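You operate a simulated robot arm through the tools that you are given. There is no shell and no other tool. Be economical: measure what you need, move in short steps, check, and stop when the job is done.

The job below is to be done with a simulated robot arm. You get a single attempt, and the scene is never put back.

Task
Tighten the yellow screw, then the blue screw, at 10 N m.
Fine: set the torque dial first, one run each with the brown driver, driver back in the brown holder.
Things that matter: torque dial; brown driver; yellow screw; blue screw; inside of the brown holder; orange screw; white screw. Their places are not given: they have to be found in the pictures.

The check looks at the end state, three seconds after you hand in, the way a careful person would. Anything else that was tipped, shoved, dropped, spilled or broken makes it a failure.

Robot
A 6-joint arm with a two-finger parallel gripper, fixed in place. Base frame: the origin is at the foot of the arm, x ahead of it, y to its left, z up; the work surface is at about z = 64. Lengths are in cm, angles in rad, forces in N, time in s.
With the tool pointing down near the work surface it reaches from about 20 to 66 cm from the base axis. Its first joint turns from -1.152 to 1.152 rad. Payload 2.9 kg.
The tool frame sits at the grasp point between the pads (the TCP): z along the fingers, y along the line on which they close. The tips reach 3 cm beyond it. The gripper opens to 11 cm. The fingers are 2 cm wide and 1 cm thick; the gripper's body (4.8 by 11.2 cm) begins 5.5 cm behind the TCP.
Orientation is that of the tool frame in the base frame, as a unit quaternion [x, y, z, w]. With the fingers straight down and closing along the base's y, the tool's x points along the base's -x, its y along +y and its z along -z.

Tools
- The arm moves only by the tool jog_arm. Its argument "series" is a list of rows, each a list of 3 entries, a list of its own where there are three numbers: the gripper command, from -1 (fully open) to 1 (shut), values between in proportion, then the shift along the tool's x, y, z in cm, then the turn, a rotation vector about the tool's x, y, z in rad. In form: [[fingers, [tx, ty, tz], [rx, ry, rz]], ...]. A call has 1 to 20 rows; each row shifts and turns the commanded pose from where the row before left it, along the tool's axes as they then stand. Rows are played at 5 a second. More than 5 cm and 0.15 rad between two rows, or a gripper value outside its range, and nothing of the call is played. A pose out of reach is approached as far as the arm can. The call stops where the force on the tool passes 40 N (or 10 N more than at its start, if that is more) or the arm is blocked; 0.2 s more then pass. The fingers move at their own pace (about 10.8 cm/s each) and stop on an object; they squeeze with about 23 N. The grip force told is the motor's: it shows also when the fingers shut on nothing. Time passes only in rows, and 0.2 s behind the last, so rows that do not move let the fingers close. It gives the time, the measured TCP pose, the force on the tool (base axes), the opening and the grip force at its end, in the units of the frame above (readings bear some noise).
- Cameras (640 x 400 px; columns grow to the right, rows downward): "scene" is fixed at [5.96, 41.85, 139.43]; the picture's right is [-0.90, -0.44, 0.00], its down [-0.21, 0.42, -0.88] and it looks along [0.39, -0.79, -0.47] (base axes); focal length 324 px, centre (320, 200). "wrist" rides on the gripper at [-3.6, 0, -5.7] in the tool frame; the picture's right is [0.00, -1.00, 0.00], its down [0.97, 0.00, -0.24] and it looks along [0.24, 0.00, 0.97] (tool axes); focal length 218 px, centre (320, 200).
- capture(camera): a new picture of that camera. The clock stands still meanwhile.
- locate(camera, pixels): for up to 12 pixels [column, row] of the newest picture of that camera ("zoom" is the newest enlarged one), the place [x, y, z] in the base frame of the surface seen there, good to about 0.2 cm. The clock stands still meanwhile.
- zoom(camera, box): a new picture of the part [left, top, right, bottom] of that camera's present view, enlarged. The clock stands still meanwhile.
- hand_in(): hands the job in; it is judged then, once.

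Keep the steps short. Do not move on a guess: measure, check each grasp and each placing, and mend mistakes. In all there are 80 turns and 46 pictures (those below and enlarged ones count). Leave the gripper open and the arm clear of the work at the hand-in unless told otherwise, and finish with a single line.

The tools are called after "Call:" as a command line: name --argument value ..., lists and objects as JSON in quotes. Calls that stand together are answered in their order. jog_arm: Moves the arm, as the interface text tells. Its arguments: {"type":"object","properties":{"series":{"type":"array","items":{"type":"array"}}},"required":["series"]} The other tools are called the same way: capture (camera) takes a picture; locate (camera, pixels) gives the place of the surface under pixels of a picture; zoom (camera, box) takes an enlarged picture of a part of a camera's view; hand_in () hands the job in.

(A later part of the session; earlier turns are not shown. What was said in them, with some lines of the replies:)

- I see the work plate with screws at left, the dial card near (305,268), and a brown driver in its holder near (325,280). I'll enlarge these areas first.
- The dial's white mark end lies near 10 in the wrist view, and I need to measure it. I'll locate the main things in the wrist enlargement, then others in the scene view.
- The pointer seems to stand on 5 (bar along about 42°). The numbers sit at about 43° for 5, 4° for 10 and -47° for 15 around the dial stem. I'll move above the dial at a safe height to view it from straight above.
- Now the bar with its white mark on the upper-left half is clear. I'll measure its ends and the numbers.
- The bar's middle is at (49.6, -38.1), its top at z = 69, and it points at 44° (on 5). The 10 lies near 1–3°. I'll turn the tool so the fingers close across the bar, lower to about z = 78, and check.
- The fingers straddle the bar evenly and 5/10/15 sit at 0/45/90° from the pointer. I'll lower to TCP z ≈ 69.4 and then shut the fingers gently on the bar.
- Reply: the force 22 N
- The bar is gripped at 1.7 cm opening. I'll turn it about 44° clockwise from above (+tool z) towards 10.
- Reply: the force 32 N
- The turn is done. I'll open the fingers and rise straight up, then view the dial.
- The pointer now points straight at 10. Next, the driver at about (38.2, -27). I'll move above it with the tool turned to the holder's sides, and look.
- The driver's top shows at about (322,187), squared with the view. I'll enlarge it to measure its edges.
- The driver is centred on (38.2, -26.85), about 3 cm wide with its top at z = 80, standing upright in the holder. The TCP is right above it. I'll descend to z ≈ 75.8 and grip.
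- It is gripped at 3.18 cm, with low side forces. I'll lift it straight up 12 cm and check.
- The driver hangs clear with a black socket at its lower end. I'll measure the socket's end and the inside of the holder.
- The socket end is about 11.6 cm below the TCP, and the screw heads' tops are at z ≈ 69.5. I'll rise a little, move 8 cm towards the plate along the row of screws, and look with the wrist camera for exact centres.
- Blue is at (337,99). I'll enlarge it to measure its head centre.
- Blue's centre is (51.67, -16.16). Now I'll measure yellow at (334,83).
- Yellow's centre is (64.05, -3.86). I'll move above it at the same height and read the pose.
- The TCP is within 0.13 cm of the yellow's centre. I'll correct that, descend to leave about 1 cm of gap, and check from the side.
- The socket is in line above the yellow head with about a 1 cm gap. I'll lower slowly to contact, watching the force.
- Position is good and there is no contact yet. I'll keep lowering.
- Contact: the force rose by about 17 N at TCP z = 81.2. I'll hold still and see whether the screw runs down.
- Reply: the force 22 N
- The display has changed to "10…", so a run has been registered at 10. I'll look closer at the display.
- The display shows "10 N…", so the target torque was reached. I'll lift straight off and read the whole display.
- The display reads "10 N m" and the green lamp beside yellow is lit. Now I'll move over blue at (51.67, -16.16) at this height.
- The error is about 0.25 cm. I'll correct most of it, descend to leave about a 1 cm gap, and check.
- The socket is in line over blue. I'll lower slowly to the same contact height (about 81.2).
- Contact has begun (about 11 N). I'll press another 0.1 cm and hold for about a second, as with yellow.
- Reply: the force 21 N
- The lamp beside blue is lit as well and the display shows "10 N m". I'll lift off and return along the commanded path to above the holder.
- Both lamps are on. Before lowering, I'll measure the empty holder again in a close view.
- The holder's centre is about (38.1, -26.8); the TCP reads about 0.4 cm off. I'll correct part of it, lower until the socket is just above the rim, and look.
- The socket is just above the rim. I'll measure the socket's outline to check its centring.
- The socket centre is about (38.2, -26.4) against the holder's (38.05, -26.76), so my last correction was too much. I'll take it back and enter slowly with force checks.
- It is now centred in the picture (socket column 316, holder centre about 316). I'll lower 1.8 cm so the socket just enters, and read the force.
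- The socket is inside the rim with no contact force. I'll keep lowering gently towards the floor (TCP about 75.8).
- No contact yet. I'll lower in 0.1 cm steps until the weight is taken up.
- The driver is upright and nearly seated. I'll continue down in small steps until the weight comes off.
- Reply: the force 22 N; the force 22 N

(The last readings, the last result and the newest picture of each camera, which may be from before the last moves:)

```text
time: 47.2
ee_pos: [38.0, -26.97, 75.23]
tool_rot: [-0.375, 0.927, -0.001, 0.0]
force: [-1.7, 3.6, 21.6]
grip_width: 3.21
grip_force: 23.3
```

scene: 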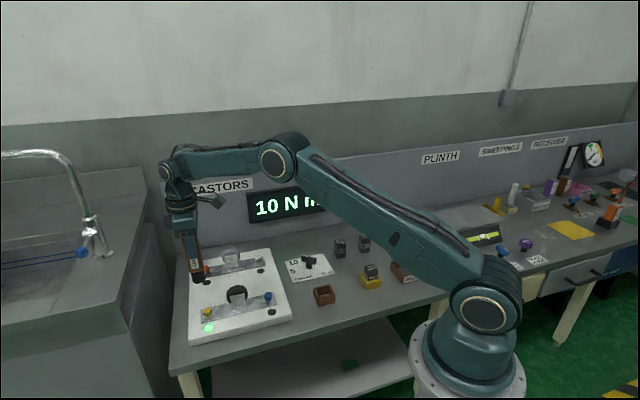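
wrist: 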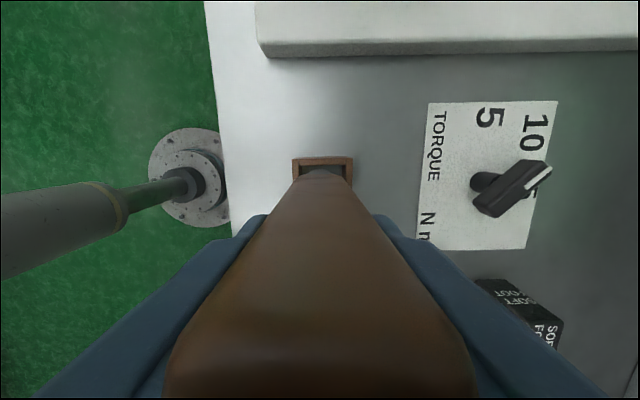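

The driver stands on the floor of the holder (force up to +21 N). I'll ease back 0.15 cm, open the fingers and check before rising.

Call:
jog_arm --series '[[1, [0, 0, -0.15], [0, 0, 0]], [-0.1, [0, 0, 0], [0, 0, 0]], [-0.1, [0, 0, 0], [0, 0, 0]], [-0.1, [0, 0, 0], [0, 0, 0]], [-0.1, [0, 0, 0], [0, 0, 0]]]'

Call:
zoom --camera "scene" --box '[300, 235, 350, 315]'

```text
time: 48.4
ee_pos: [38.02, -26.93, 75.3]
tool_rot: [-0.375, 0.927, 0.0, 0.0]
force: [0.7, -0.2, 0.2]
grip_width: 6.08
grip_force: 0.0
```

```text
5.00 times, centred on (325, 275) of scene
```

zoom: 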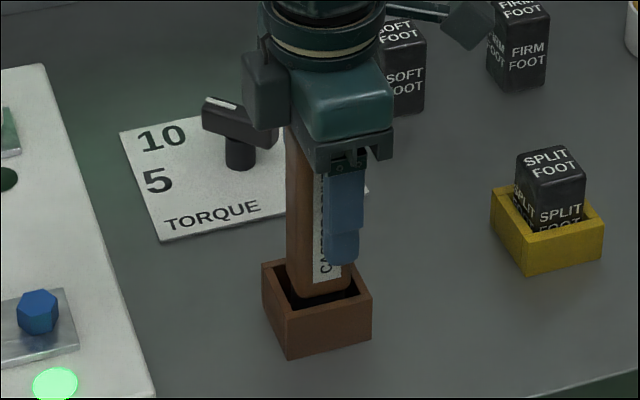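

The driver stands upright and free. I'll rise straight up well clear of it, fully opening once above it, and check everything.

Call:
jog_arm --series '[[-0.1, [0, 0, -1], [0, 0, 0]], [-0.1, [0, 0, -3], [0, 0, 0]], [-0.1, [0, 0, -4], [0, 0, 0]], [-0.1, [0, 0, -4], [0, 0, 0]], [-0.1, [0, 0, -4], [0, 0, 0]], [-1, [0, 0, -4], [0, 0, 0]], [-1, [3, 0, -4], [0, 0, 0]], [-1, [4, 0, -3], [0, 0, 0]], [-1, [0, 0, 0], [0, 0, 0]], [-1, [0, 0, 0], [0, 0, 0]]]'

Call:
capture --camera "scene"

Call:
zoom --camera "scene" --box '[170, 200, 370, 340]'

```text
time: 50.6
ee_pos: [32.88, -31.63, 102.57]
tool_rot: [-0.375, 0.927, 0.0, 0.0]
force: [0.3, 0.2, -0.1]
grip_width: 11.02
grip_force: 0.0
```

```text
10 pictures are left
```

scene: 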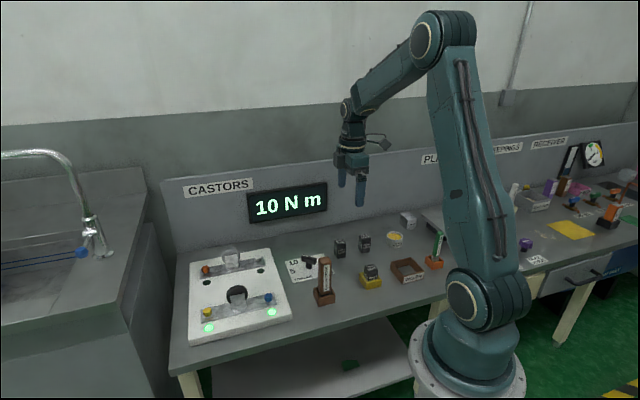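

```text
2.86 times, centred on (270, 270) of scene
```

zoom: 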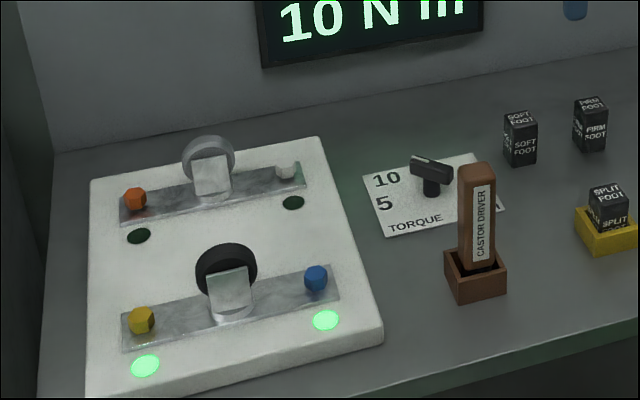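

Yellow and blue have their lamps on while orange and white stay unlit. The dial is at 10, the driver is upright in the brown holder, and the gripper is open and clear, so I'll hand in.

Call:
hand_in

```text
The job is handed in.
```

The job is handed in: torque dial set to 10 N m, yellow then blue screw tightened with one run each (both lamps lit), and the brown driver back upright in its holder.
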